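You operate a simulated robot arm through the tools that you are given. There is no shell and no other tool. Be economical: measure what you need, move in short steps, check, and stop when the job is done.

Carry out the task below with a simulated two-armed robot. There is one attempt and no reset: what you move stays moved.

Task
Couple the two hose ends in rig three's forks to its couplers by colour, then open blue and red valves.

Only the result counts: the job must be done as asked and must still hold three seconds after the hand-in. Knocking over, shifting, dropping, spilling or breaking anything else fails it.

Robot
Two 7-joint arms with fingered hands on one trunk, on a base that drives. Base frame: it is fixed to the floor where the robot stands at the start and does not move with it; the origin is under the middle of the robot, x ahead of it, y to its left, z up. Lengths are in cm, angles in degrees, forces in N, time in s.
The left shoulder is at the start at [4.2, 17.4, 112.1], the right one opposite. With the tool pointing down near the work surface each hand reaches from about 10 to 70 cm from the robot's upright axis, wherever it stands, measured 20 degrees to its own side. Places, roughly: black valve handle of rig three [50, 20, 90]; blue valve handle of rig four [50, -110, 130]; blue valve handle of rig one [10, 280, 130]; blue valve handle of rig three [50, 30, 130]; blue valve handle of rig two [50, 170, 130]; blue-ringed hose end (6x6x15 cm) [50, 0, 110]; green valve handle of rig three [60, 30, 110]; grey valve handle of rig three [60, 10, 150]; red valve handle of rig four [50, -130, 130]; red valve handle of rig one [20, 260, 130]; red valve handle of rig three [50, 10, 130]; red valve handle of rig two [50, 140, 130]; red-ringed hose end (6x6x15 cm) [50, -10, 110]; yellow valve handle of rig three [60, 30, 150]. Payload 3.8 kg a hand.
The tool frame of a hand sits at the grasp point between the pads (the TCP): z along the fingers, y along the line on which they close. The tips reach 2.6 cm beyond it. The gripper opens to 13.2 cm. The gripper's body begins 7.3 cm behind the TCP. The gripper is a hand of 3 fingers: y runs from the thumb to the fingers, the wrist lies at [0, 0, -22.4] in the tool frame, and closing takes about 1.5 s.
Orientation is that of the tool frame in the base frame, as [roll, pitch, yaw] about the fixed x, y, z axes, in that order (R = Rz(yaw) Ry(pitch) Rx(roll)). With the fingers straight down and closing along the base's y, the tool's x points along the base's -x, its y along +y and its z along -z.

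Tools
- The arms move only by the tool apply_moves. It takes "left_targets", "right_targets" or both (then of equal length, played together; a hand with none holds still); each is a list of rows, each a list of 7 numbers: the shift along the base's x, y, z in units of 500 mm (1.0 is 500 mm), then the turn, a rotation vector about the base's x, y, z in units of 120 degrees (1.0 is 120 degrees), then the opening, from 0 (shut) to 1 (fully open). In form: [[tx, ty, tz, wx, wy, wz, jaw], ...]. A call has 1 to 12 rows; each row is the pose to reach, as a shift and turn from the pose commanded when the call began. A call with a number of a shift or a turn outside -1 to 1 is refused whole. A row lasts 0.2 s, in which the tool goes at most 5 cm and 8.6 degrees; a call with a longer step from one row to the next is refused whole, and so is a gripper value outside its range. A pose out of reach is approached as far as the arm can. The call stops where the force on the tool passes 90 N (or 10 N more than at its start, if that is more) or the arm is blocked; 0.2 s more then pass. Each finger travels about 10.8 cm/s and halts on what it meets, pressing with about 32 N; the grip force reading is that of the motor and also rises with nothing between the fingers. The clock runs only during rows and for 0.2 s after the last one: add rows that repeat a pose to give the fingers time. The reply holds the time, the measured pose of the TCP, the force on the tool along the base axes, the opening and the grip force, in the units named above and with some noise, with the torque about the TCP (base axes, N m) and any sound that the robot's microphone picked up.
- Cameras (640 x 400 px; columns grow to the right, rows downward): "scene" is now at [18.52, 2.54, 104.85]; the picture's right is [0.31, -0.95, 0.00], its down [0.11, 0.03, -0.99] and it looks along [0.95, 0.30, 0.11] (base axes); focal length 214 px, centre (320, 200). "left" rides on the left gripper at [-6.2, 0.3, -9.2] in its tool frame; the picture's right is [-0.05, -1.00, 0.00], its down [0.83, -0.04, -0.56] and it looks along [0.55, -0.03, 0.83] (tool axes); focal length 230 px, centre (320, 200). "right" rides on the right gripper at [6.2, 0.3, -9.2] in its tool frame; the picture's right is [-0.05, 1.00, 0.00], its down [-0.83, -0.04, -0.56] and it looks along [-0.55, -0.03, 0.83] (tool axes); focal length 230 px, centre (320, 200). There is no depth. A picture from a camera that has moved, and an enlarged one, comes with that camera's place and axes in the base frame and with its lens.
- capture(camera): a new picture of that camera. No time passes.
- move_column(by): slides the trunk up (or, below 0, down) by that many cm; the arms and the scene camera ride with it, the base frame stays. It gives what a move gives, with no picture.
- base_move(legs): drives the robot by 1 to 6 legs, each [ahead, left, turn to the left] in cm, cm and degrees, along the robot's own axes; the way and the turn of a leg run together, so that a leg with both is an arc; at most 150 cm and 180 degrees a leg. The arms and the cameras ride along, it lands a little off, and it stops where it bumps. It gives what a move gives.
- preshape(shape, hand): the hand has 3 fingers and takes this shape, open, in about a second: jaw (thumb against the fingers, like two jaws); tri (thumb and two fingers); tip (a fingertip pinch); poke (one finger out to press); point (the index stretched); flat (the hand flat); cup (the hand cupped); fist (a fist). The gripper value then closes the fingers along that shape, each until it touches; the sizes above hold for jaw. It gives what a move gives, with no picture.
- pan_tilt(pan, tilt): turns the head with the scene camera to pan (to the left, within 60 degrees either way) and tilt (down, from -29 to 69), counted from straight ahead of the robot. It gives what a move gives.
- close_up(camera, box): a new picture of the part [left, top, right, bottom] of that camera's present view, enlarged. No time passes.
- close_job(): hands the job in; it is judged then, once.

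Go step by step. Nothing tells you exact positions but the pictures and the camera data: compare them with the known pose of the tool, close in by small moves and look again before you grip or let go. The budget is 120 turns and 88 pictures, counting those below and the enlarged ones. Unless the task says otherwise, let go and move clear before handing in, and close with one line.

The tools are called after "Request:" by a JSON object that holds its "op" and its "data". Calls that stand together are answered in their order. apply_moves: Moves the arms, as the interface text tells. Its arguments: {"type":"object","properties":{"left_targets":{"type":"array"},"right_targets":{"type":"array"}},"required":[]} The other tools are called the same way: move_column (by) slides the trunk up or down; preshape (shape, hand) gives the hand a shape; base_move (legs) drives the base; pan_tilt (pan, tilt) turns the head that bears the scene camera; capture (camera) takes a picture; close_up (camera, box) takes an enlarged picture of a part of a camera's view; close_job () hands the job in.

At the start:

```text
time_s: 0.0
left_position: [33.36, 28.43, 100.08]
left_tcp_rot: [-180.0, 0.1, -180.0]
left_ft_force: [0.6, 0.4, 0.6]
left_ft_torque: [0.0, 0.02, 0.0]
left_grip_width: 13.21
left_grasp_force: 0.1
left_shape: jaw
right_position: [37.02, -2.83, 100.0]
right_tcp_rot: [180.0, 0.0, -180.0]
right_ft_force: [0.1, 0.3, 0.1]
right_ft_torque: [0.01, -0.01, 0.01]
right_grip_width: 13.21
right_grasp_force: 0.1
right_shape: jaw
trunk travel left (down, up): [-42.5, 5.7]
robot x, y, heading: [-0.07, 0.18, 0.0]
head pan, tilt: [17.8, -6.5]
```

scene: 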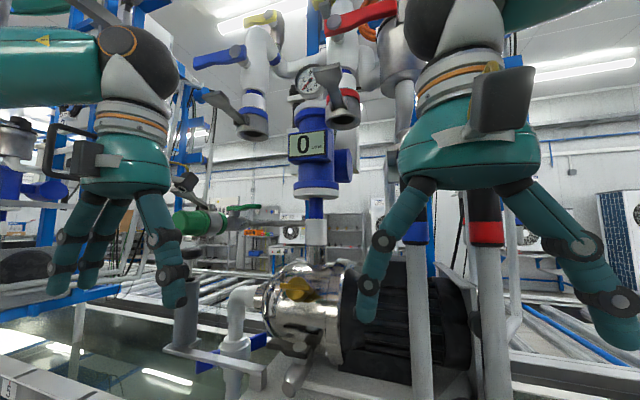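
right: 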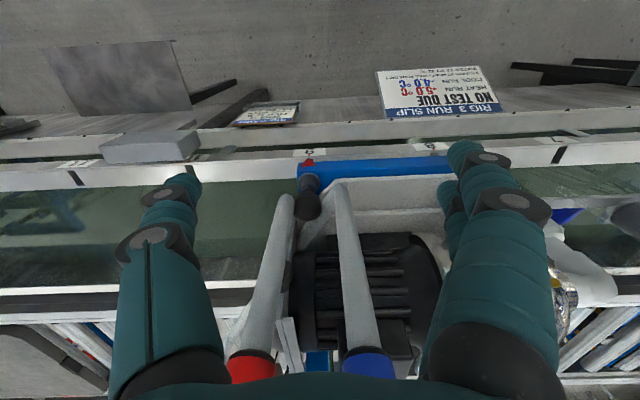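
left: 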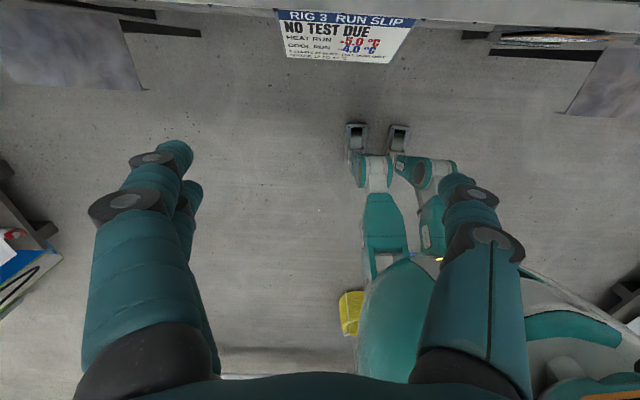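

The arms block the view: I see rig three's couplers, valves and two hoses in forks. I'll look closer at the slip and the hose area first.

Request:
{"op": "close_up", "data": {"camera": "right", "box": [220, 60, 520, 220]}}

Request:
{"op": "base_move", "data": {"legs": [[-45, 0, 0]]}}

Request:
{"op": "pan_tilt", "data": {"pan": 5, "tilt": -5}}

Request:
{"op": "capture", "data": {"camera": "scene"}}

```text
2.13 times, centred on (370, 140) of right
camera zoom: at [30.85, -2.54, 109.33], right [0.05, 1.0, 0.0], down [0.83, -0.04, 0.56], along [0.55, -0.03, -0.83], focal length 491 px, centre (213, 328)
```

zoom: 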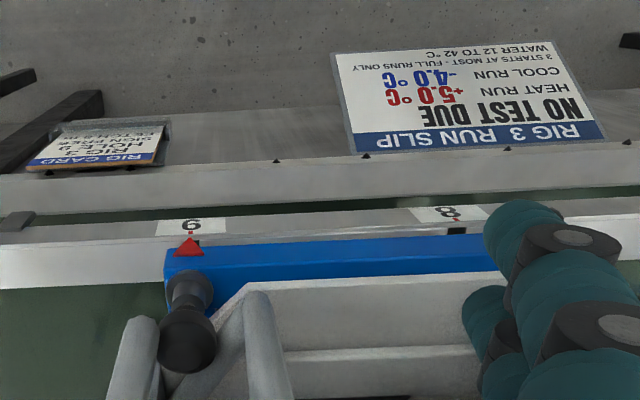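

```text
time_s: 2.8
left_position: [-12.38, 28.65, 100.04]
left_tcp_rot: [179.9, 0.0, -179.6]
left_ft_force: [-0.2, 0.2, 0.9]
left_ft_torque: [0.02, -0.03, 0.02]
left_grip_width: 13.2
left_grasp_force: 0.0
left_shape: jaw
right_position: [-8.52, -2.65, 99.98]
right_tcp_rot: [180.0, 0.0, -179.6]
right_ft_force: [-1.0, -0.2, 0.0]
right_ft_torque: [0.03, 0.01, 0.0]
right_grip_width: 13.18
right_grasp_force: 0.1
right_shape: jaw
trunk travel left (down, up): [-42.5, 5.7]
robot x, y, heading: [-45.66, 0.02, 0.7]
head pan, tilt: [17.8, -6.5]
```

```text
time_s: 3.5
left_position: [-12.3, 28.53, 100.06]
left_tcp_rot: [-179.9, 0.0, -179.7]
left_ft_force: [0.6, 0.2, 0.0]
left_ft_torque: [-0.01, -0.03, -0.02]
left_grip_width: 13.21
left_grasp_force: 0.0
left_shape: jaw
right_position: [-8.52, -2.59, 99.88]
right_tcp_rot: [-179.9, 0.1, -179.6]
right_ft_force: [-0.4, 0.4, -0.2]
right_ft_torque: [0.04, 0.0, 0.01]
right_grip_width: 13.2
right_grasp_force: 0.0
right_shape: jaw
trunk travel left (down, up): [-42.5, 5.7]
robot x, y, heading: [-45.91, 0.16, 0.4]
head pan, tilt: [5.0, -5.0]
```

```text
83 pictures are left
camera scene: at [-26.55, 0.63, 104.62], right [0.1, -1.0, 0.0], down [0.09, 0.01, -1.0], along [0.99, 0.09, 0.09], focal length 214 px, centre (320, 200)
```

scene: 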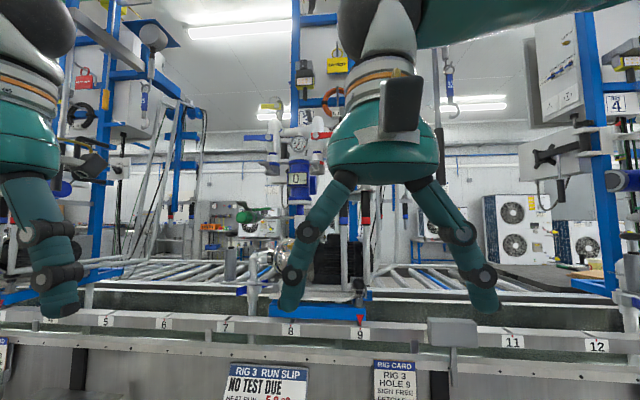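

The right arm still hides the rig. I'll swing it to the right and look at the rig and the cards enlarged.

Request:
{"op": "apply_moves", "data": {"right_targets": [[0, -0.1, 0, 0, 0, 0, 1], [0, -0.2, 0, 0, 0, 0, 1], [0, -0.3, 0, 0, 0, 0, 1], [0, -0.4, 0, 0, 0, 0, 1], [0, -0.5, 0, 0, 0, 0, 1], [0, -0.6, 0, 0, 0, 0, 1]]}}

Request:
{"op": "close_up", "data": {"camera": "scene", "box": [220, 60, 420, 185]}}

Request:
{"op": "close_up", "data": {"camera": "scene", "box": [220, 180, 420, 305]}}

Request:
{"op": "close_up", "data": {"camera": "scene", "box": [220, 300, 430, 400]}}

```text
time_s: 4.9
left_position: [-12.4, 28.6, 100.01]
left_tcp_rot: [180.0, 0.0, -179.6]
left_ft_force: [-0.4, -0.1, 0.2]
left_ft_torque: [-0.01, 0.02, 0.0]
left_grip_width: 13.18
left_grasp_force: 0.1
left_shape: jaw
right_position: [-8.49, -32.7, 100.01]
right_tcp_rot: [180.0, 0.0, -179.5]
right_ft_force: [-0.5, 0.0, -1.1]
right_ft_torque: [0.05, 0.02, 0.01]
right_grip_width: 13.17
right_grasp_force: 0.0
right_shape: jaw
trunk travel left (down, up): [-42.5, 5.7]
robot x, y, heading: [-45.48, -0.14, 0.4]
head pan, tilt: [5.0, -5.0]
```

```text
3.20 times, centred on (320, 122) of scene
camera zoom: at [-26.62, 0.58, 104.64], right [0.09, -1.0, 0.0], down [0.09, 0.01, -1.0], along [0.99, 0.09, 0.09], focal length 686 px, centre (320, 448)
```

zoom: 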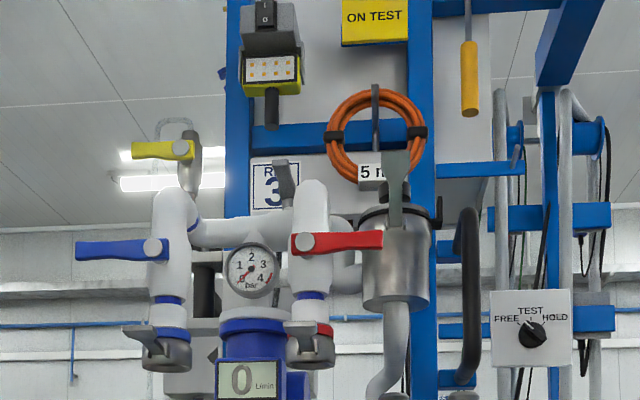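

```text
3.20 times, centred on (320, 242) of scene
camera zoom: at [-26.62, 0.58, 104.64], right [0.09, -1.0, 0.0], down [0.09, 0.01, -1.0], along [0.99, 0.09, 0.09], focal length 686 px, centre (320, 64)
```

zoom: 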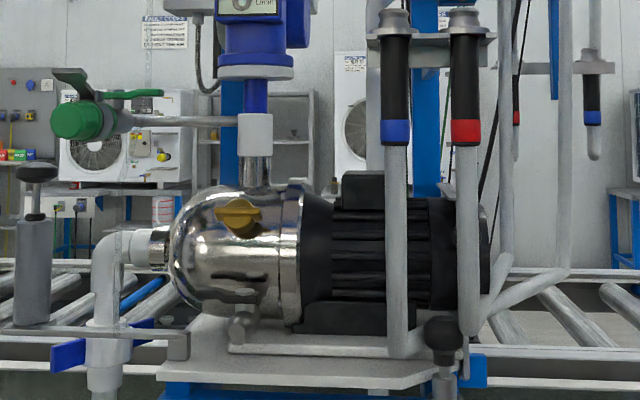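

```text
3.05 times, centred on (325, 350) of scene
camera zoom: at [-26.62, 0.58, 104.64], right [0.09, -1.0, 0.0], down [0.09, 0.01, -1.0], along [0.99, 0.09, 0.09], focal length 654 px, centre (305, -257)
```

zoom: 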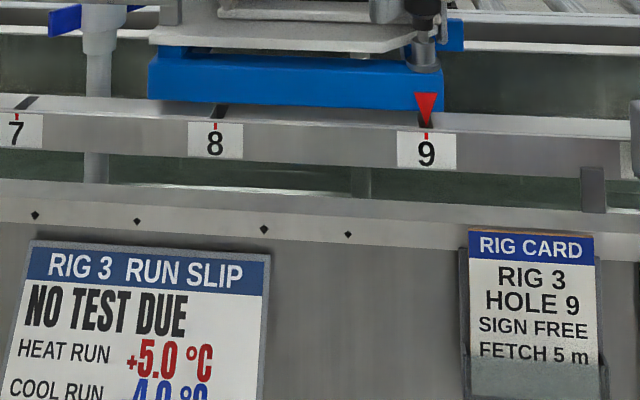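

I see both couplers facing down under the blue and red valves (about y 25 and y 8, z 122), and the hose ends standing in forks at about y -1 and y -8.5, z 102–117. Next I point the right hand forward and move nearer for a good look.

Request:
{"op": "apply_moves", "data": {"right_targets": [[0.03, 0.02, 0.01, 0, -0.0682, 0, 1], [0.06, 0.04, 0.02, 0, -0.1364, 0, 1], [0.09, 0.06, 0.03, 0, -0.2046, 0, 1], [0.12, 0.08, 0.04, 0, -0.2728, 0, 1], [0.15, 0.1, 0.05, 0, -0.341, 0, 1], [0.18, 0.12, 0.06, 0, -0.4092, 0, 1], [0.21, 0.14, 0.07, 0, -0.4774, 0, 1], [0.24, 0.16, 0.08, 0, -0.5456, 0, 1], [0.27, 0.18, 0.09, 0, -0.6138, 0, 1], [0.3, 0.2, 0.1, 0, -0.682, 0, 1], [0.3, 0.2, 0.1, 0, -0.75, 0, 1]]}}

Request:
{"op": "base_move", "data": {"legs": [[16, 18, 0]]}}

Request:
{"op": "pan_tilt", "data": {"pan": 0, "tilt": -8}}

Request:
{"op": "capture", "data": {"camera": "scene"}}

Request:
{"op": "capture", "data": {"camera": "right"}}

```text
time_s: 7.3
left_position: [-12.4, 28.46, 100.0]
left_tcp_rot: [-180.0, 0.0, -179.6]
left_ft_force: [-1.0, 0.4, 0.5]
left_ft_torque: [0.01, -0.02, -0.02]
left_grip_width: 13.21
left_grasp_force: 0.1
left_shape: jaw
right_position: [6.55, -22.86, 105.19]
right_tcp_rot: [-70.8, 89.6, -70.9]
right_ft_force: [0.1, 0.3, -0.1]
right_ft_torque: [-0.03, 0.03, 0.03]
right_grip_width: 13.21
right_grasp_force: 0.0
right_shape: jaw
right hand out of reach, approached as far as the arm can: row 6, 7, 8, 9
trunk travel left (down, up): [-42.5, 5.7]
robot x, y, heading: [-45.66, -0.43, 0.6]
head pan, tilt: [5.0, -5.0]
```

```text
time_s: 9.5
left_position: [3.52, 46.65, 100.02]
left_tcp_rot: [-180.0, 0.1, -179.4]
left_ft_force: [0.8, 0.7, -0.3]
left_ft_torque: [-0.02, -0.02, 0.02]
left_grip_width: 13.23
left_grasp_force: 0.0
left_shape: jaw
right_position: [22.61, -4.54, 105.16]
right_tcp_rot: [-91.9, 89.6, -91.7]
right_ft_force: [0.0, -0.1, 0.6]
right_ft_torque: [-0.03, 0.02, -0.02]
right_grip_width: 13.18
right_grasp_force: 0.0
right_shape: jaw
trunk travel left (down, up): [-42.5, 5.7]
robot x, y, heading: [-29.75, 17.73, 0.7]
head pan, tilt: [5.0, -5.0]
```

```text
time_s: 10.2
left_position: [3.47, 46.64, 100.03]
left_tcp_rot: [180.0, 0.0, -179.3]
left_ft_force: [0.5, 0.2, 0.1]
left_ft_torque: [0.0, -0.03, -0.02]
left_grip_width: 13.22
left_grasp_force: 0.1
left_shape: jaw
right_position: [22.58, -4.48, 105.17]
right_tcp_rot: [-90.1, 89.7, -89.8]
right_ft_force: [-1.4, 0.0, 0.1]
right_ft_torque: [0.0, -0.02, 0.01]
right_grip_width: 13.15
right_grasp_force: 0.0
right_shape: jaw
trunk travel left (down, up): [-42.5, 5.7]
robot x, y, heading: [-29.8, 17.6, 0.6]
head pan, tilt: [0.0, -8.0]
```

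```text
79 pictures are left
camera scene: at [-10.83, 17.92, 105.08], right [0.01, -1.0, 0.0], down [0.14, 0.0, -0.99], along [0.99, 0.01, 0.14], focal length 214 px, centre (320, 200)
```

scene: 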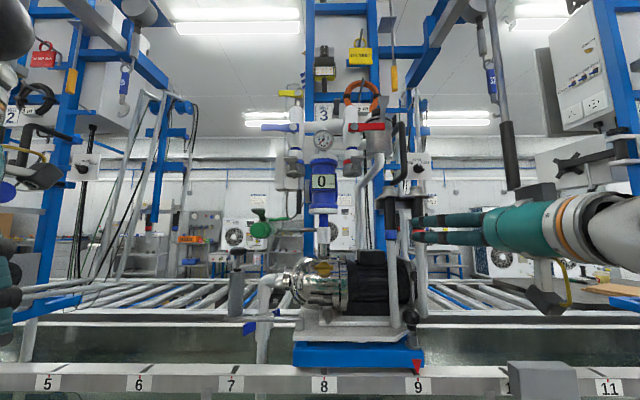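

```text
78 pictures are left
camera right: at [13.32, -4.39, 99.1], right [0.0, 1.0, 0.04], down [-0.56, -0.04, 0.83], along [0.83, -0.02, 0.55], focal length 230 px, centre (320, 200)
```

right: 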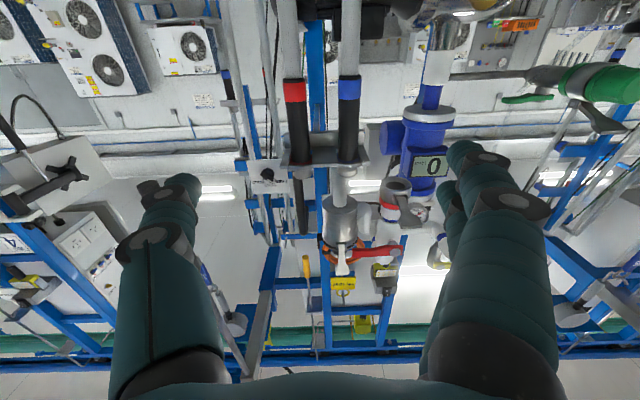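

The hand now points at the rig. I take enlargements of the couplers and hose fork from the head and the wrist camera.

Request:
{"op": "close_up", "data": {"camera": "scene", "box": [240, 90, 400, 190]}}

Request:
{"op": "close_up", "data": {"camera": "scene", "box": [350, 170, 450, 270]}}

Request:
{"op": "close_up", "data": {"camera": "right", "box": [250, 60, 450, 280]}}

```text
4.00 times, centred on (320, 140) of scene
camera zoom: at [-10.83, 17.92, 105.08], right [0.01, -1.0, 0.0], down [0.14, 0.0, -0.99], along [0.99, 0.01, 0.14], focal length 858 px, centre (320, 440)
```

zoom: 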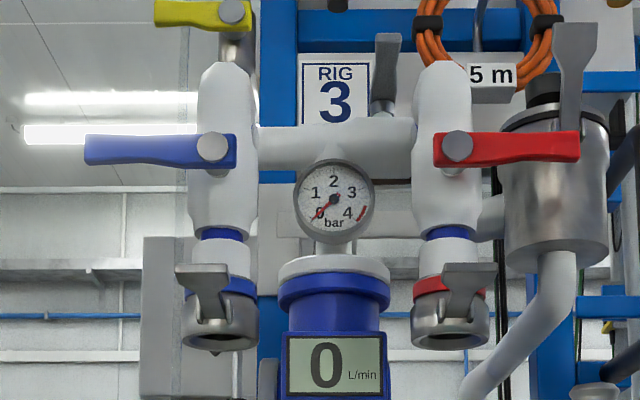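

```text
4.00 times, centred on (400, 220) of scene
camera zoom: at [-10.83, 17.92, 105.08], right [0.01, -1.0, 0.0], down [0.14, 0.0, -0.99], along [0.99, 0.01, 0.14], focal length 858 px, centre (0, 120)
```

zoom: 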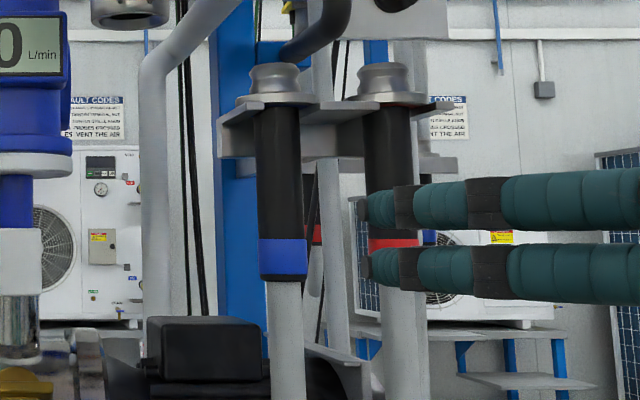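

```text
1.82 times, centred on (350, 170) of right
camera zoom: at [13.32, -4.39, 99.1], right [0.0, 1.0, 0.04], down [-0.56, -0.04, 0.83], along [0.83, -0.02, 0.55], focal length 418 px, centre (266, 254)
```

zoom: 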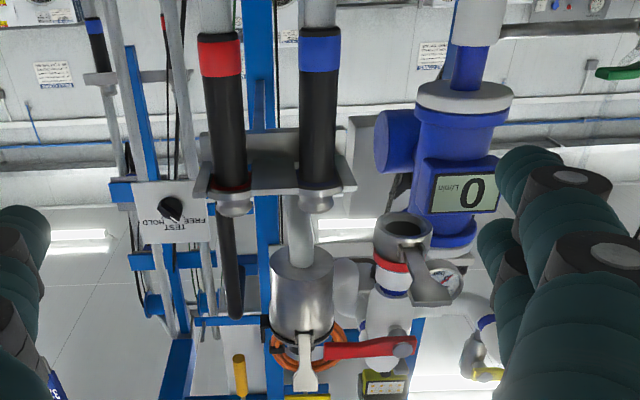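

Refined estimates: blue fitting top at about [48, -0.6, 117.3], red one at y -8.6; couplers at about [52.5, 26, 122] and [52.5, 9, 122]. They are cam-lever couplers with levers out. I drive nearer and line up the right hand on the blue hose end.

Request:
{"op": "base_move", "data": {"legs": [[14, 7, -0.6]]}}

Request:
{"op": "capture", "data": {"camera": "right"}}

Request:
{"op": "pan_tilt", "data": {"pan": -10, "tilt": -10}}

Request:
{"op": "capture", "data": {"camera": "scene"}}

```text
time_s: 11.6
left_position: [18.03, 53.6, 100.07]
left_tcp_rot: [179.9, 0.0, 179.9]
left_ft_force: [0.1, -0.1, -0.5]
left_ft_torque: [-0.03, 0.03, -0.02]
left_grip_width: 13.19
left_grasp_force: 0.0
left_shape: jaw
right_position: [36.54, 2.02, 105.16]
right_tcp_rot: [-95.2, 89.5, -95.6]
right_ft_force: [-0.6, -0.3, -0.3]
right_ft_torque: [0.02, 0.01, -0.03]
right_grip_width: 13.19
right_grasp_force: 0.1
right_shape: jaw
trunk travel left (down, up): [-42.5, 5.7]
robot x, y, heading: [-15.11, 24.96, -0.0]
head pan, tilt: [0.0, -8.0]
```

```text
74 pictures are left
camera right: at [27.32, 2.27, 99.08], right [0.01, 1.0, 0.04], down [-0.55, -0.03, 0.83], along [0.83, -0.03, 0.55], focal length 230 px, centre (320, 200)
```

right: 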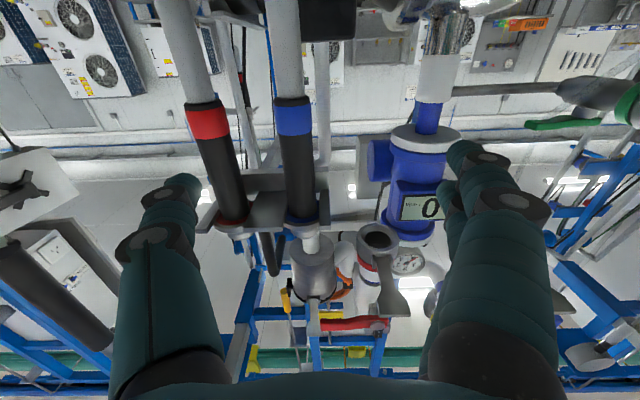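

```text
time_s: 12.3
left_position: [18.02, 53.42, 99.91]
left_tcp_rot: [-180.0, 0.1, 180.0]
left_ft_force: [0.1, -0.1, 0.4]
left_ft_torque: [-0.05, 0.04, -0.03]
left_grip_width: 13.2
left_grasp_force: 0.1
left_shape: jaw
right_position: [36.53, 1.99, 105.12]
right_tcp_rot: [-89.7, 89.5, -90.1]
right_ft_force: [0.5, 0.5, -0.2]
right_ft_torque: [0.02, -0.02, 0.0]
right_grip_width: 13.2
right_grasp_force: 0.0
right_shape: jaw
trunk travel left (down, up): [-42.5, 5.7]
robot x, y, heading: [-15.51, 25.1, -0.1]
head pan, tilt: [-10.0, -10.0]
```

```text
73 pictures are left
camera scene: at [3.11, 23.39, 105.38], right [-0.17, -0.98, 0.0], down [0.17, -0.03, -0.98], along [0.97, -0.17, 0.17], focal length 214 px, centre (320, 200)
```

scene: 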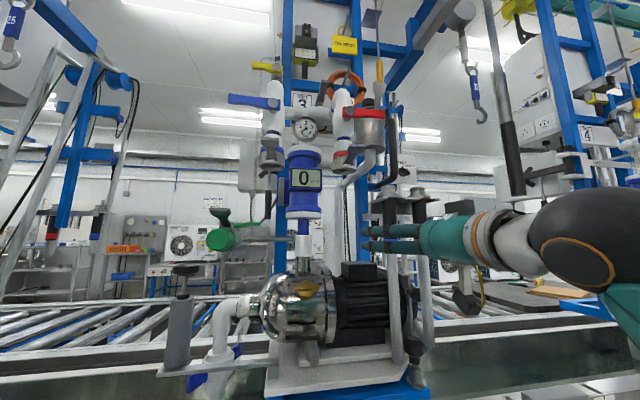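

The blue handle is at about y -0.6 with grip height about z 108.5. I narrow the jaws, align, and advance partway.

Request:
{"op": "apply_moves", "data": {"right_targets": [[0, -0.052, 0.066, 0, 0, 0, 0.5], [0, -0.052, 0.066, 0, 0, 0, 0.5], [0, -0.052, 0.066, 0, 0, 0, 0.5], [0.05, -0.052, 0.066, 0, 0, 0, 0.5], [0.1, -0.052, 0.066, 0, 0, 0, 0.5]]}}

Request:
{"op": "capture", "data": {"camera": "right"}}

Request:
{"op": "close_up", "data": {"camera": "scene", "box": [340, 170, 460, 270]}}

```text
time_s: 13.5
left_position: [18.1, 53.39, 100.04]
left_tcp_rot: [-180.0, 0.0, -180.0]
left_ft_force: [-0.5, 0.2, -0.1]
left_ft_torque: [0.03, -0.01, 0.02]
left_grip_width: 13.19
left_grasp_force: 0.2
left_shape: jaw
right_position: [41.56, -0.54, 108.52]
right_tcp_rot: [-89.0, 89.6, -89.4]
right_ft_force: [0.6, 0.2, -0.2]
right_ft_torque: [0.0, 0.01, -0.04]
right_grip_width: 6.65
right_grasp_force: 0.0
right_shape: jaw
right hand out of reach, approached as far as the arm can: row 1, 2, 3
trunk travel left (down, up): [-42.5, 5.7]
robot x, y, heading: [-15.29, 25.19, -0.0]
head pan, tilt: [-10.0, -10.0]
```

```text
72 pictures are left
camera right: at [32.23, -0.3, 102.37], right [0.01, 1.0, 0.05], down [-0.56, -0.03, 0.83], along [0.83, -0.03, 0.55], focal length 230 px, centre (320, 200)
```

right: 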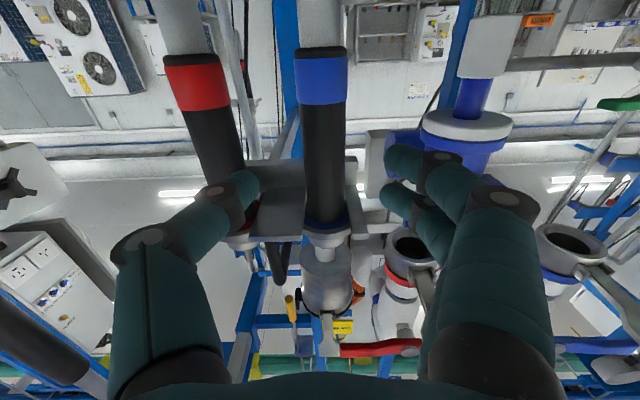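

```text
4.00 times, centred on (400, 220) of scene
camera zoom: at [3.15, 23.39, 105.37], right [-0.17, -0.98, 0.0], down [0.17, -0.03, -0.98], along [0.97, -0.17, 0.17], focal length 858 px, centre (0, 120)
```

zoom: 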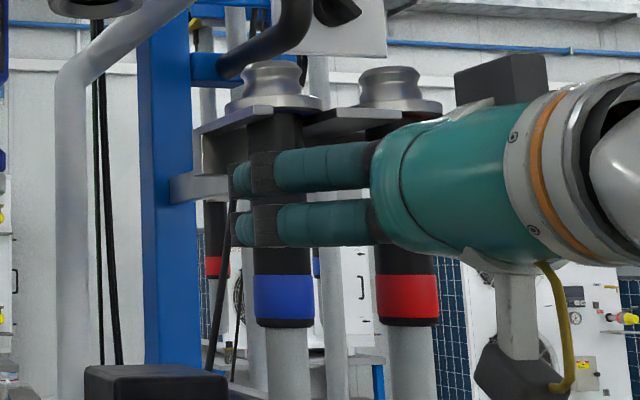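

The jaws straddle the blue handle, well centred and below the fork plate. I advance the last 6 cm and close.

Request:
{"op": "apply_moves", "data": {"right_targets": [[0.05, 0, 0, 0, 0, 0, 0.5], [0.09, 0, 0, 0, 0, 0, 0.5], [0.12, 0, 0, 0, 0, 0, 0.5], [0.12, 0, 0, 0, 0, 0, 0.4], [0.12, 0, 0, 0, 0, 0, 0.3], [0.12, 0, 0, 0, 0, 0, 0.2], [0.12, 0, 0, 0, 0, 0, 0.1], [0.12, 0, 0, 0, 0, 0, 0.1], [0.12, 0, 0, 0, 0, 0, 0.1]]}}

Request:
{"op": "capture", "data": {"camera": "right"}}

Request:
{"op": "close_up", "data": {"camera": "scene", "box": [340, 170, 460, 270]}}

```text
time_s: 15.5
left_position: [18.1, 53.55, 99.98]
left_tcp_rot: [-180.0, 0.0, -180.0]
left_ft_force: [-0.4, -0.3, 0.0]
left_ft_torque: [-0.05, 0.0, 0.02]
left_grip_width: 13.2
left_grasp_force: 0.0
left_shape: jaw
right_position: [47.68, -0.75, 108.55]
right_tcp_rot: [-90.3, 89.6, -90.7]
right_ft_force: [0.4, 0.2, 0.7]
right_ft_torque: [0.0, 0.01, 0.0]
right_grip_width: 1.38
right_grasp_force: 0.0
right_shape: jaw
trunk travel left (down, up): [-42.5, 5.7]
robot x, y, heading: [-15.73, 25.29, -0.4]
head pan, tilt: [-10.0, -10.0]
```

```text
70 pictures are left
camera right: at [38.37, -0.55, 102.44], right [0.01, 1.0, 0.04], down [-0.56, -0.03, 0.83], along [0.83, -0.03, 0.55], focal length 230 px, centre (320, 200)
```

right: 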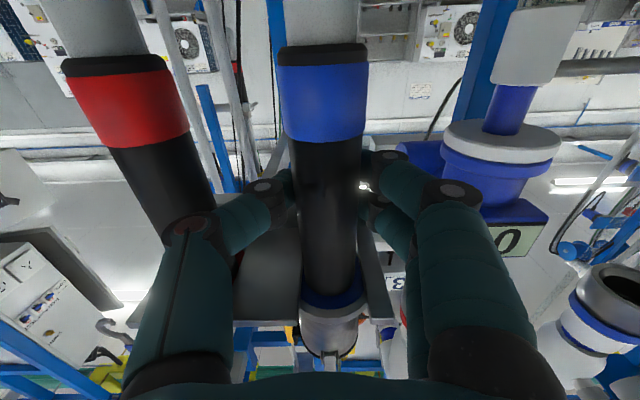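

```text
4.00 times, centred on (400, 220) of scene
camera zoom: at [3.13, 23.41, 105.37], right [-0.17, -0.98, 0.0], down [0.17, -0.03, -0.98], along [0.97, -0.17, 0.17], focal length 858 px, centre (0, 120)
```

zoom: 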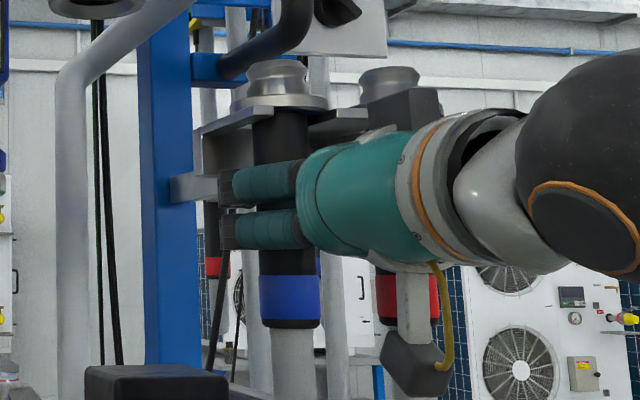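

The pads flank the handle but read no grip force yet, so I close fully and check.

Request:
{"op": "apply_moves", "data": {"right_targets": [[0, 0, 0, 0, 0, 0, 0], [0, 0, 0, 0, 0, 0, 0], [0, 0, 0, 0, 0, 0, 0], [0, 0, 0, 0, 0, 0, 0], [0, 0, 0, 0, 0, 0, 0]]}}

Request:
{"op": "capture", "data": {"camera": "right"}}

```text
time_s: 16.7
left_position: [17.98, 53.28, 99.95]
left_tcp_rot: [-180.0, 0.0, 179.9]
left_ft_force: [-0.2, 0.3, -0.3]
left_ft_torque: [0.02, 0.01, 0.0]
left_grip_width: 13.16
left_grasp_force: 0.1
left_shape: jaw
right_position: [47.64, -0.92, 108.49]
right_tcp_rot: [-78.0, 89.6, -78.5]
right_ft_force: [4.1, -3.5, 5.0]
right_ft_torque: [0.09, -0.01, -0.06]
right_grip_width: 0.48
right_grasp_force: 32.6
right_shape: jaw
trunk travel left (down, up): [-42.5, 5.7]
robot x, y, heading: [-15.15, 25.21, 0.1]
head pan, tilt: [-10.0, -10.0]
```

```text
68 pictures are left
camera right: at [38.39, -0.64, 102.49], right [0.01, 1.0, 0.05], down [-0.56, -0.03, 0.83], along [0.83, -0.03, 0.56], focal length 230 px, centre (320, 200)
```

right: 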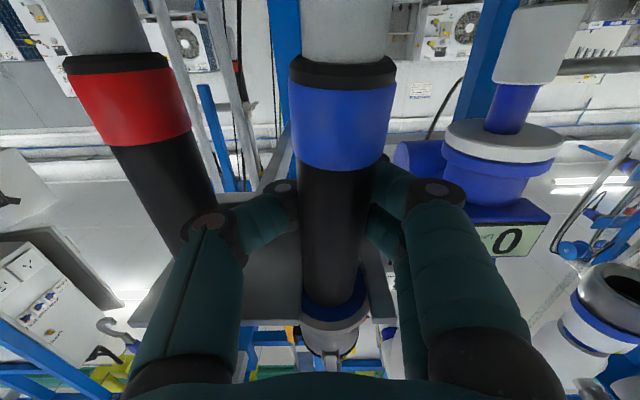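

The fingers closed behind the handle and nudged it toward the robot, so its axis lies nearer than the TCP. I reopen and look before re-gripping a bit farther back.

Request:
{"op": "apply_moves", "data": {"right_targets": [[0, 0, 0, 0, 0, 0, 0.2], [0, 0, 0, 0, 0, 0, 0.5], [0, 0, 0, 0, 0, 0, 0.5], [-0.01, 0.004, 0, 0, 0, 0, 0.5], [-0.03, 0.004, 0, 0, 0, 0, 0.5], [-0.03, 0.004, 0, 0, 0, 0, 0.5]]}}

Request:
{"op": "capture", "data": {"camera": "right"}}

Request:
{"op": "close_up", "data": {"camera": "scene", "box": [340, 170, 460, 270]}}

```text
time_s: 18.1
left_position: [18.0, 53.52, 100.0]
left_tcp_rot: [-180.0, 0.0, 179.9]
left_ft_force: [0.6, -0.6, -0.1]
left_ft_torque: [-0.01, 0.0, -0.02]
left_grip_width: 13.2
left_grasp_force: 0.1
left_shape: jaw
right_position: [46.09, -0.64, 108.35]
right_tcp_rot: [-92.1, 89.6, -92.6]
right_ft_force: [0.1, 0.3, -0.4]
right_ft_torque: [-0.01, -0.03, 0.0]
right_grip_width: 6.55
right_grasp_force: 0.1
right_shape: jaw
trunk travel left (down, up): [-42.5, 5.7]
robot x, y, heading: [-15.42, 25.0, -0.0]
head pan, tilt: [-10.0, -10.0]
```

```text
67 pictures are left
camera right: at [36.81, -0.36, 102.32], right [0.01, 1.0, 0.05], down [-0.56, -0.03, 0.83], along [0.83, -0.03, 0.55], focal length 230 px, centre (320, 200)
```

right: 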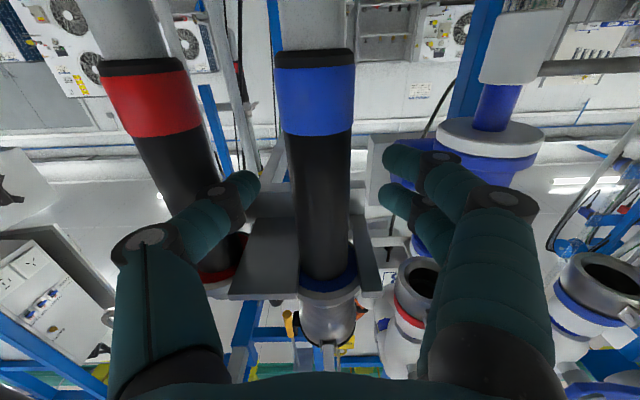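

```text
4.00 times, centred on (400, 220) of scene
camera zoom: at [3.13, 23.39, 105.37], right [-0.17, -0.98, 0.0], down [0.17, -0.03, -0.98], along [0.97, -0.17, 0.17], focal length 858 px, centre (0, 120)
```

zoom: 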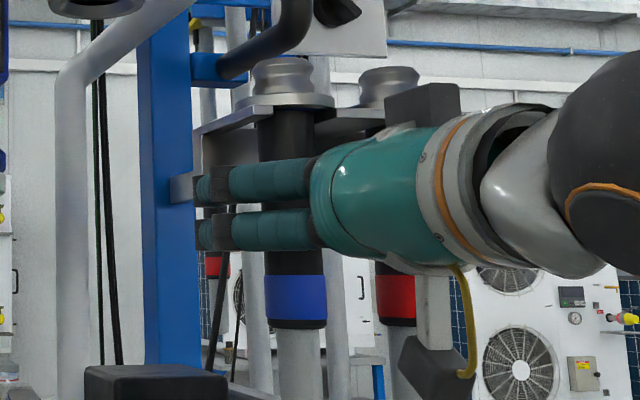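

The hose end now sits slightly forward (axis x about 46–46.5). I back off another 0.8 cm and close again.

Request:
{"op": "apply_moves", "data": {"right_targets": [[-0.018, 0, 0, 0, 0, 0, 0.5], [-0.018, 0, 0, 0, 0, 0, 0.3], [-0.018, 0, 0, 0, 0, 0, 0.15], [-0.018, 0, 0, 0, 0, 0, 0.05], [-0.018, 0, 0, 0, 0, 0, 0], [-0.018, 0, 0, 0, 0, 0, 0], [-0.018, 0, 0, 0, 0, 0, 0], [-0.018, 0, 0, 0, 0, 0, 0]]}}

Request:
{"op": "capture", "data": {"camera": "right"}}

Request:
{"op": "close_up", "data": {"camera": "scene", "box": [340, 170, 460, 270]}}

```text
time_s: 19.9
left_position: [17.99, 53.5, 99.99]
left_tcp_rot: [180.0, 0.0, -179.9]
left_ft_force: [-0.4, -0.1, -0.5]
left_ft_torque: [-0.01, -0.01, 0.03]
left_grip_width: 13.2
left_grasp_force: 0.0
left_shape: jaw
right_position: [45.26, -0.69, 108.3]
right_tcp_rot: [-91.5, 89.6, -92.2]
right_ft_force: [-1.0, 1.6, 0.1]
right_ft_torque: [0.03, 0.03, 0.07]
right_grip_width: 2.28
right_grasp_force: 32.2
right_shape: jaw
trunk travel left (down, up): [-42.5, 5.7]
robot x, y, heading: [-15.54, 24.89, 0.2]
head pan, tilt: [-10.0, -10.0]
```

```text
65 pictures are left
camera right: at [35.87, -0.37, 102.27], right [0.01, 1.0, 0.04], down [-0.56, -0.03, 0.83], along [0.83, -0.03, 0.55], focal length 230 px, centre (320, 200)
```

right: 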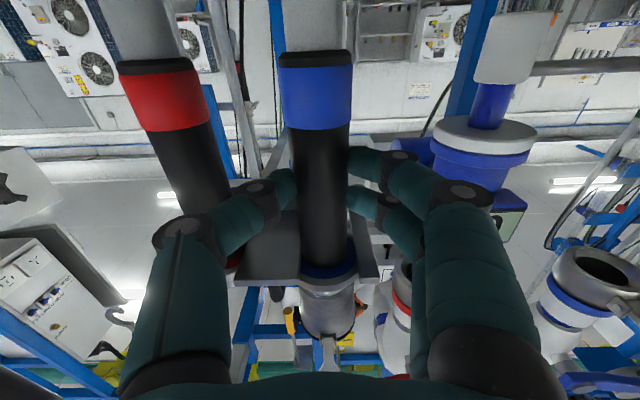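

```text
4.00 times, centred on (400, 220) of scene
camera zoom: at [3.11, 23.4, 105.38], right [-0.17, -0.98, 0.0], down [0.17, -0.03, -0.98], along [0.97, -0.17, 0.17], focal length 858 px, centre (0, 120)
```

zoom: 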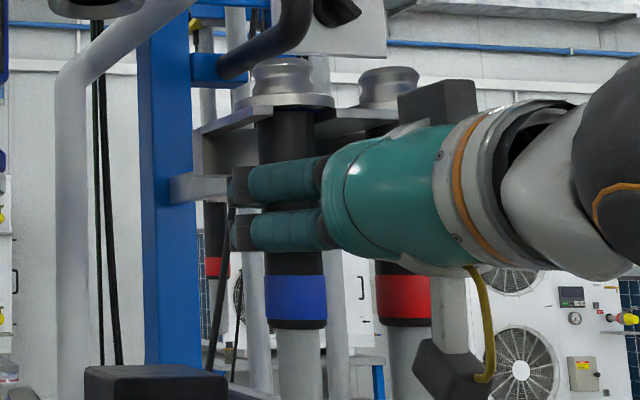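

Now a firm grip (2.3 cm, 32 N) with the hose upright. I lift it 1 cm off the fork and check.

Request:
{"op": "apply_moves", "data": {"right_targets": [[0, 0, 0.01, 0, 0, 0, 0], [0, 0, 0.02, 0, 0, 0, 0], [0, 0, 0.024, 0, 0, 0, 0]]}}

Request:
{"op": "close_up", "data": {"camera": "scene", "box": [340, 170, 460, 270]}}

```text
time_s: 20.7
left_position: [18.0, 53.49, 99.91]
left_tcp_rot: [-179.9, 0.0, -180.0]
left_ft_force: [0.5, -0.4, -0.8]
left_ft_torque: [0.0, -0.02, 0.02]
left_grip_width: 13.19
left_grasp_force: 0.0
left_shape: jaw
right_position: [45.27, -0.46, 109.6]
right_tcp_rot: [-102.5, 89.6, -103.1]
right_ft_force: [-0.2, -0.5, -4.2]
right_ft_torque: [-0.03, 0.05, 0.03]
right_grip_width: 2.31
right_grasp_force: 31.7
right_shape: jaw
trunk travel left (down, up): [-42.5, 5.7]
robot x, y, heading: [-15.37, 25.4, 0.1]
head pan, tilt: [-10.0, -10.0]
```

```text
4.00 times, centred on (400, 220) of scene
camera zoom: at [3.16, 23.37, 105.36], right [-0.17, -0.98, 0.0], down [0.17, -0.03, -0.98], along [0.97, -0.17, 0.17], focal length 858 px, centre (0, 120)
```

zoom: 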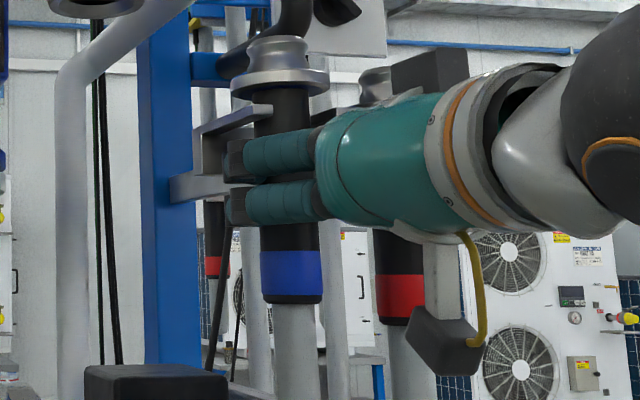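

It is free of the fork seat and hangs at 4 N. I draw it out toward the robot.

Request:
{"op": "apply_moves", "data": {"right_targets": [[-0.03, 0, 0.002, 0, 0, 0, 0], [-0.06, 0, 0.002, 0, 0, 0, 0], [-0.09, 0, 0.002, 0, 0, 0, 0], [-0.12, 0, 0.002, 0, 0, 0, 0]]}}

Request:
{"op": "capture", "data": {"camera": "scene"}}

Request:
{"op": "capture", "data": {"camera": "right"}}

```text
time_s: 21.7
left_position: [18.09, 53.42, 99.95]
left_tcp_rot: [-180.0, 0.0, -180.0]
left_ft_force: [-0.3, 0.0, -1.3]
left_ft_torque: [-0.02, 0.03, 0.01]
left_grip_width: 13.2
left_grasp_force: 0.1
left_shape: jaw
right_position: [39.16, -0.27, 109.83]
right_tcp_rot: [-96.0, 89.6, -96.3]
right_ft_force: [0.2, 0.5, -5.0]
right_ft_torque: [-0.03, 0.11, 0.0]
right_grip_width: 2.28
right_grasp_force: 32.5
right_shape: jaw
trunk travel left (down, up): [-42.5, 5.7]
robot x, y, heading: [-15.47, 24.72, 0.1]
head pan, tilt: [-10.0, -10.0]
```

```text
62 pictures are left
camera scene: at [3.13, 23.37, 105.37], right [-0.17, -0.98, 0.0], down [0.17, -0.03, -0.98], along [0.97, -0.17, 0.17], focal length 214 px, centre (320, 200)
```

scene: 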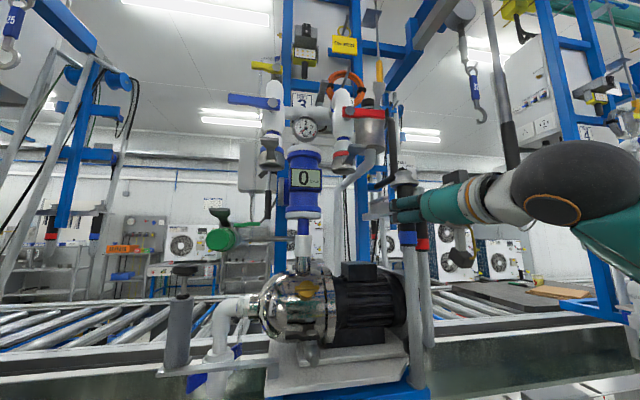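

```text
61 pictures are left
camera right: at [29.88, -0.11, 103.72], right [0.01, 1.0, 0.05], down [-0.55, -0.03, 0.83], along [0.83, -0.03, 0.55], focal length 230 px, centre (320, 200)
```

right: 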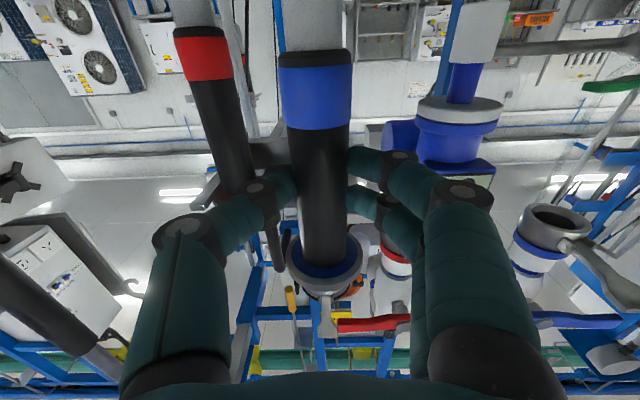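

The hose end is clear of the fork, held about 0.6 cm ahead of the TCP with its top about 9 cm above it. I carry it left toward the blue coupler at x 39.

Request:
{"op": "base_move", "data": {"legs": [[0, 12, 0]]}}

Request:
{"op": "apply_moves", "data": {"right_targets": [[0, 0.06, 0, 0, 0, 0, 0], [0, 0.12, 0, 0, 0, 0, 0], [0, 0.18, 0, 0, 0, 0, 0], [0, 0.24, 0, 0, 0, 0, 0], [0, 0.28, 0, 0, 0, 0, 0]]}}

Request:
{"op": "capture", "data": {"camera": "right"}}

Request:
{"op": "capture", "data": {"camera": "scene"}}

```text
time_s: 23.4
left_position: [18.06, 65.87, 100.11]
left_tcp_rot: [179.9, 0.0, 179.9]
left_ft_force: [0.4, 0.4, -0.5]
left_ft_torque: [-0.01, -0.01, 0.02]
left_grip_width: 13.19
left_grasp_force: 0.0
left_shape: jaw
right_position: [39.25, 11.98, 109.69]
right_tcp_rot: [-96.3, 89.6, -96.8]
right_ft_force: [0.5, 0.2, -4.2]
right_ft_torque: [-0.01, 0.1, 0.03]
right_grip_width: 2.28
right_grasp_force: 31.6
right_shape: jaw
trunk travel left (down, up): [-42.5, 5.7]
robot x, y, heading: [-15.5, 37.22, -0.4]
head pan, tilt: [-10.0, -10.0]
```

```text
time_s: 24.6
left_position: [18.15, 65.82, 100.13]
left_tcp_rot: [180.0, 0.0, 179.8]
left_ft_force: [-0.5, -0.5, -0.2]
left_ft_torque: [0.03, 0.0, 0.0]
left_grip_width: 13.17
left_grasp_force: 0.1
left_shape: jaw
right_position: [39.21, 26.05, 109.8]
right_tcp_rot: [-98.7, 89.5, -99.4]
right_ft_force: [0.9, -0.1, -4.7]
right_ft_torque: [-0.02, 0.07, 0.01]
right_grip_width: 2.29
right_grasp_force: 31.8
right_shape: jaw
trunk travel left (down, up): [-42.5, 5.7]
robot x, y, heading: [-15.62, 37.15, -0.0]
head pan, tilt: [-10.0, -10.0]
```

```text
60 pictures are left
camera right: at [30.02, 26.31, 103.74], right [0.01, 1.0, 0.04], down [-0.55, -0.03, 0.83], along [0.83, -0.03, 0.55], focal length 230 px, centre (320, 200)
```

right: 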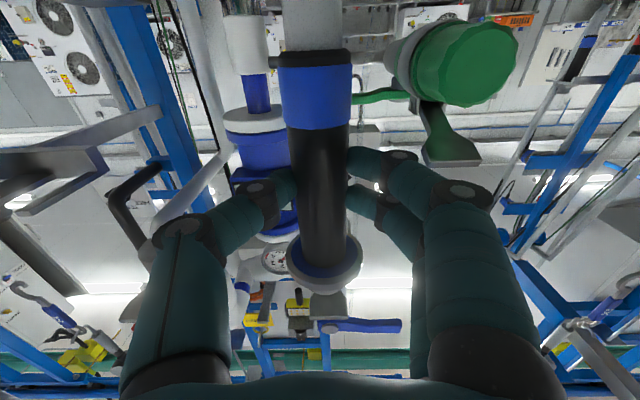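

```text
59 pictures are left
camera scene: at [3.17, 35.78, 105.37], right [-0.18, -0.98, 0.0], down [0.17, -0.03, -0.98], along [0.97, -0.17, 0.17], focal length 214 px, centre (320, 200)
```

scene: 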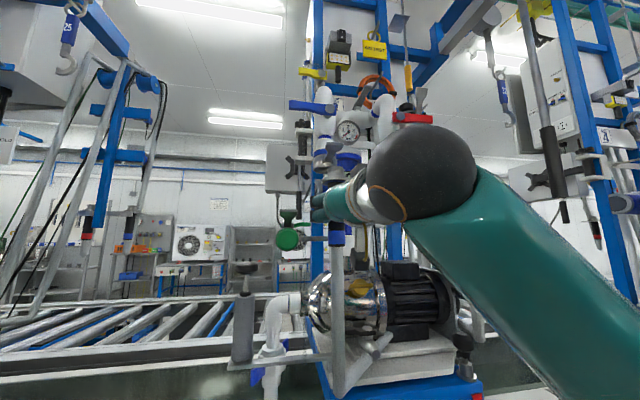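

The hose end is now in front of the blue coupler. I check the head view enlarged to align.

Request:
{"op": "close_up", "data": {"camera": "scene", "box": [280, 90, 400, 250]}}

Request:
{"op": "close_up", "data": {"camera": "right", "box": [230, 180, 430, 340]}}

```text
2.50 times, centred on (340, 170) of scene
camera zoom: at [3.17, 35.78, 105.37], right [-0.18, -0.98, 0.0], down [0.17, -0.03, -0.98], along [0.97, -0.17, 0.17], focal length 536 px, centre (270, 275)
```

zoom: 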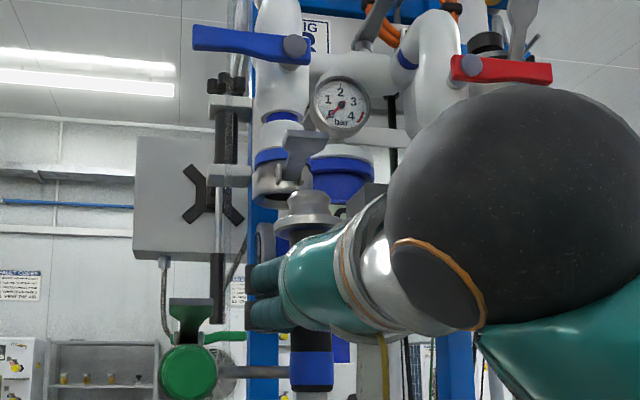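

```text
2.50 times, centred on (330, 260) of right
camera zoom: at [30.02, 26.31, 103.74], right [0.01, 1.0, 0.04], down [-0.55, -0.03, 0.83], along [0.83, -0.03, 0.55], focal length 575 px, centre (295, 50)
```

zoom: 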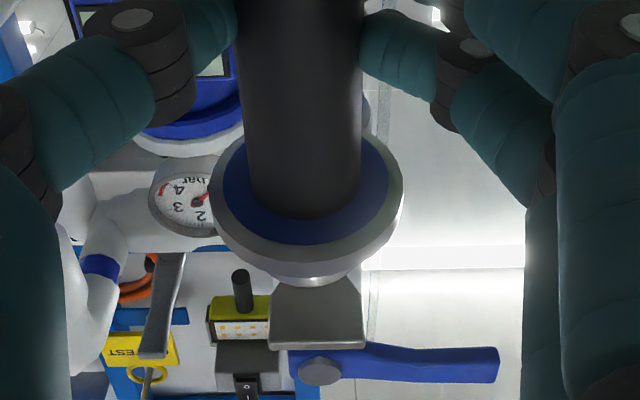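

My estimate puts the coupler at about [51, 26.2, 122], lever pointing out toward me. For a better depth angle I shift the base left while the arm keeps the hose in place.

Request:
{"op": "apply_moves", "data": {"right_targets": [[0, -0.08, 0, 0, 0, 0, 0], [0, -0.16, 0, 0, 0, 0, 0], [0, -0.24, 0, 0, 0, 0, 0], [0, -0.32, 0, 0, 0, 0, 0], [0, -0.36, 0, 0, 0, 0, 0]]}}

Request:
{"op": "base_move", "data": {"legs": [[0, 18, 0]]}}

Request:
{"op": "pan_tilt", "data": {"pan": -30, "tilt": -15}}

Request:
{"op": "capture", "data": {"camera": "scene"}}

```text
time_s: 25.8
left_position: [18.09, 65.74, 100.03]
left_tcp_rot: [-179.9, 0.1, 179.8]
left_ft_force: [-0.1, -0.3, 0.3]
left_ft_torque: [-0.02, 0.0, -0.01]
left_grip_width: 13.22
left_grasp_force: 0.1
left_shape: jaw
right_position: [39.22, 7.74, 109.49]
right_tcp_rot: [-98.3, 89.6, -98.8]
right_ft_force: [-0.5, -1.2, -3.5]
right_ft_torque: [0.01, 0.09, 0.04]
right_grip_width: 2.26
right_grasp_force: 32.0
right_shape: jaw
trunk travel left (down, up): [-42.5, 5.7]
robot x, y, heading: [-15.57, 37.06, -0.0]
head pan, tilt: [-10.0, -10.0]
```

```text
time_s: 28.0
left_position: [18.41, 83.11, 99.99]
left_tcp_rot: [180.0, 0.0, 179.5]
left_ft_force: [-0.1, 0.1, -0.3]
left_ft_torque: [-0.01, 0.01, -0.01]
left_grip_width: 13.22
left_grasp_force: 0.1
left_shape: jaw
right_position: [39.0, 24.97, 109.61]
right_tcp_rot: [-99.6, 89.6, -100.5]
right_ft_force: [0.2, 0.2, -4.5]
right_ft_torque: [0.0, 0.11, -0.01]
right_grip_width: 2.27
right_grasp_force: 32.1
right_shape: jaw
trunk travel left (down, up): [-42.5, 5.7]
robot x, y, heading: [-15.43, 54.69, -0.8]
head pan, tilt: [-10.0, -10.0]
```

```text
time_s: 28.9
left_position: [18.33, 83.02, 99.96]
left_tcp_rot: [180.0, 0.0, 179.6]
left_ft_force: [-0.8, -0.8, 0.1]
left_ft_torque: [-0.03, 0.01, 0.02]
left_grip_width: 13.2
left_grasp_force: 0.1
left_shape: jaw
right_position: [39.12, 24.98, 109.6]
right_tcp_rot: [-104.0, 89.6, -105.1]
right_ft_force: [-0.1, -1.3, -3.9]
right_ft_torque: [0.01, 0.1, 0.01]
right_grip_width: 2.29
right_grasp_force: 32.0
right_shape: jaw
trunk travel left (down, up): [-42.5, 5.7]
robot x, y, heading: [-15.22, 54.89, -0.3]
head pan, tilt: [-30.0, -15.0]
```

```text
56 pictures are left
camera scene: at [1.89, 50.62, 106.09], right [-0.51, -0.86, 0.0], down [0.22, -0.13, -0.97], along [0.83, -0.49, 0.26], focal length 214 px, centre (320, 200)
```

scene: 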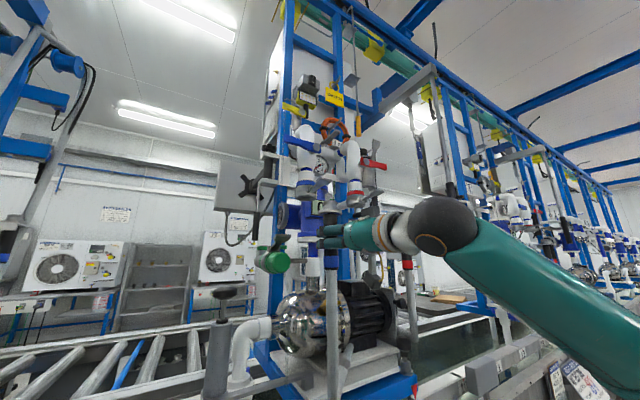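

Good oblique view. I advance under the coupler most of the way.

Request:
{"op": "apply_moves", "data": {"right_targets": [[0.04, 0.022, 0, 0, 0, 0, 0], [0.08, 0.022, 0, 0, 0, 0, 0], [0.12, 0.022, 0, 0, 0, 0, 0], [0.16, 0.022, 0, 0, 0, 0, 0], [0.186, 0.022, 0, 0, 0, 0, 0]]}}

Request:
{"op": "close_up", "data": {"camera": "scene", "box": [260, 120, 400, 280]}}

Request:
{"op": "capture", "data": {"camera": "right"}}

```text
time_s: 30.1
left_position: [18.4, 83.12, 100.02]
left_tcp_rot: [-179.9, 0.0, 179.6]
left_ft_force: [-0.3, 0.1, -0.2]
left_ft_torque: [-0.03, 0.0, 0.04]
left_grip_width: 13.19
left_grasp_force: 0.0
left_shape: jaw
right_position: [48.49, 26.03, 109.49]
right_tcp_rot: [-107.5, 89.6, -108.5]
right_ft_force: [1.7, 1.0, -3.2]
right_ft_torque: [-0.01, 0.07, -0.01]
right_grip_width: 2.29
right_grasp_force: 31.7
right_shape: jaw
trunk travel left (down, up): [-42.5, 5.7]
robot x, y, heading: [-15.41, 54.9, -0.8]
head pan, tilt: [-30.0, -15.0]
```

```text
2.50 times, centred on (330, 200) of scene
camera zoom: at [1.9, 50.62, 106.08], right [-0.51, -0.86, 0.0], down [0.22, -0.13, -0.97], along [0.83, -0.49, 0.26], focal length 536 px, centre (295, 200)
```

zoom: 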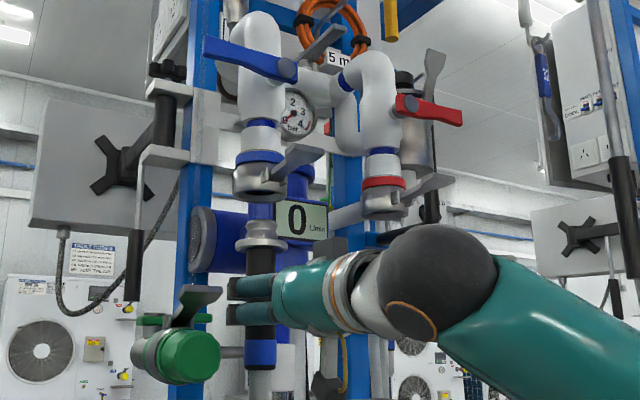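

```text
54 pictures are left
camera right: at [39.14, 26.41, 103.59], right [0.02, 1.0, 0.05], down [-0.55, -0.03, 0.83], along [0.83, -0.04, 0.55], focal length 230 px, centre (320, 200)
```

right: 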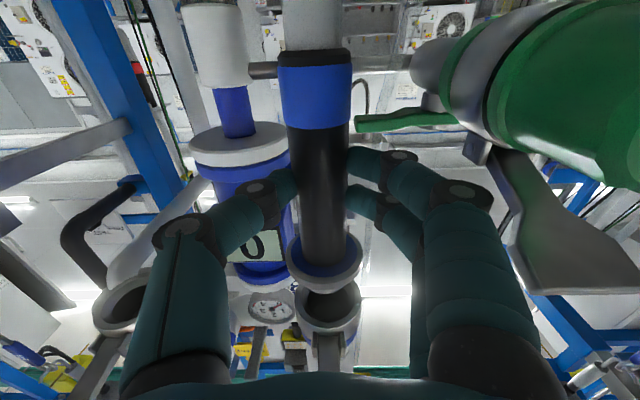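

The wrist view now shows the coupler mouth just beyond the fitting: I need about +1.3 cm in x and +0.1 in y. I move that, rise 1.5 cm, and check again.

Request:
{"op": "apply_moves", "data": {"right_targets": [[0.026, 0.002, 0, 0, 0, 0, 0], [0.026, 0.002, 0.015, 0, 0, 0, 0], [0.026, 0.002, 0.03, 0, 0, 0, 0]]}}

Request:
{"op": "close_up", "data": {"camera": "scene", "box": [290, 170, 350, 240]}}

Request:
{"op": "close_up", "data": {"camera": "right", "box": [230, 200, 430, 360]}}

```text
time_s: 30.9
left_position: [18.43, 83.1, 100.06]
left_tcp_rot: [-179.9, 0.0, 179.6]
left_ft_force: [0.8, 1.2, 0.4]
left_ft_torque: [-0.02, -0.02, 0.03]
left_grip_width: 13.18
left_grasp_force: 0.0
left_shape: jaw
right_position: [49.64, 26.23, 111.1]
right_tcp_rot: [-103.3, 89.5, -104.3]
right_ft_force: [-0.3, -0.1, -4.8]
right_ft_torque: [-0.02, 0.1, 0.02]
right_grip_width: 2.31
right_grasp_force: 31.9
right_shape: jaw
trunk travel left (down, up): [-42.5, 5.7]
robot x, y, heading: [-15.41, 55.06, -0.6]
head pan, tilt: [-30.0, -15.0]
```

```text
5.71 times, centred on (320, 205) of scene
camera zoom: at [1.89, 50.62, 106.09], right [-0.51, -0.86, 0.0], down [0.22, -0.13, -0.97], along [0.83, -0.49, 0.26], focal length 1226 px, centre (320, 171)
```

zoom: 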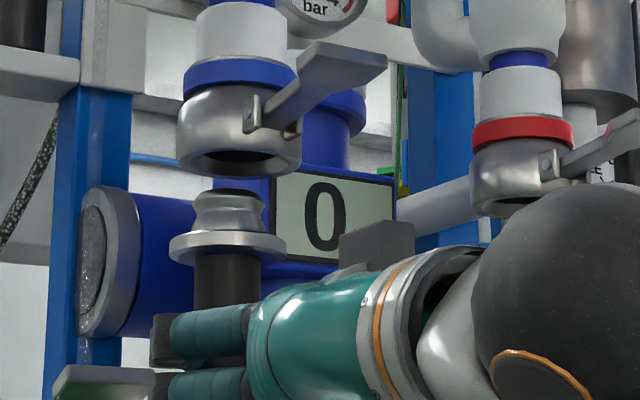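

```text
2.50 times, centred on (330, 280) of right
camera zoom: at [40.44, 26.56, 105.06], right [0.02, 1.0, 0.05], down [-0.55, -0.03, 0.83], along [0.83, -0.04, 0.55], focal length 575 px, centre (295, 0)
```

zoom: 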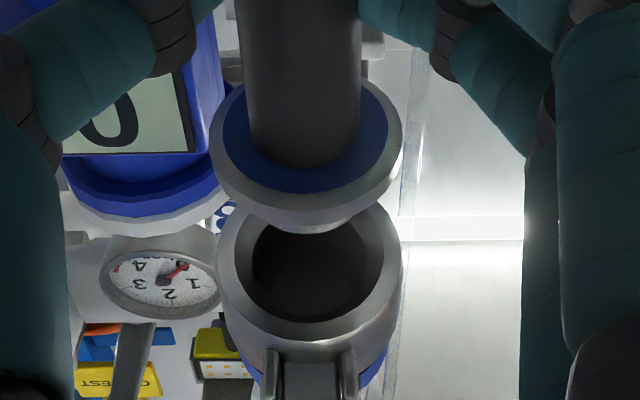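

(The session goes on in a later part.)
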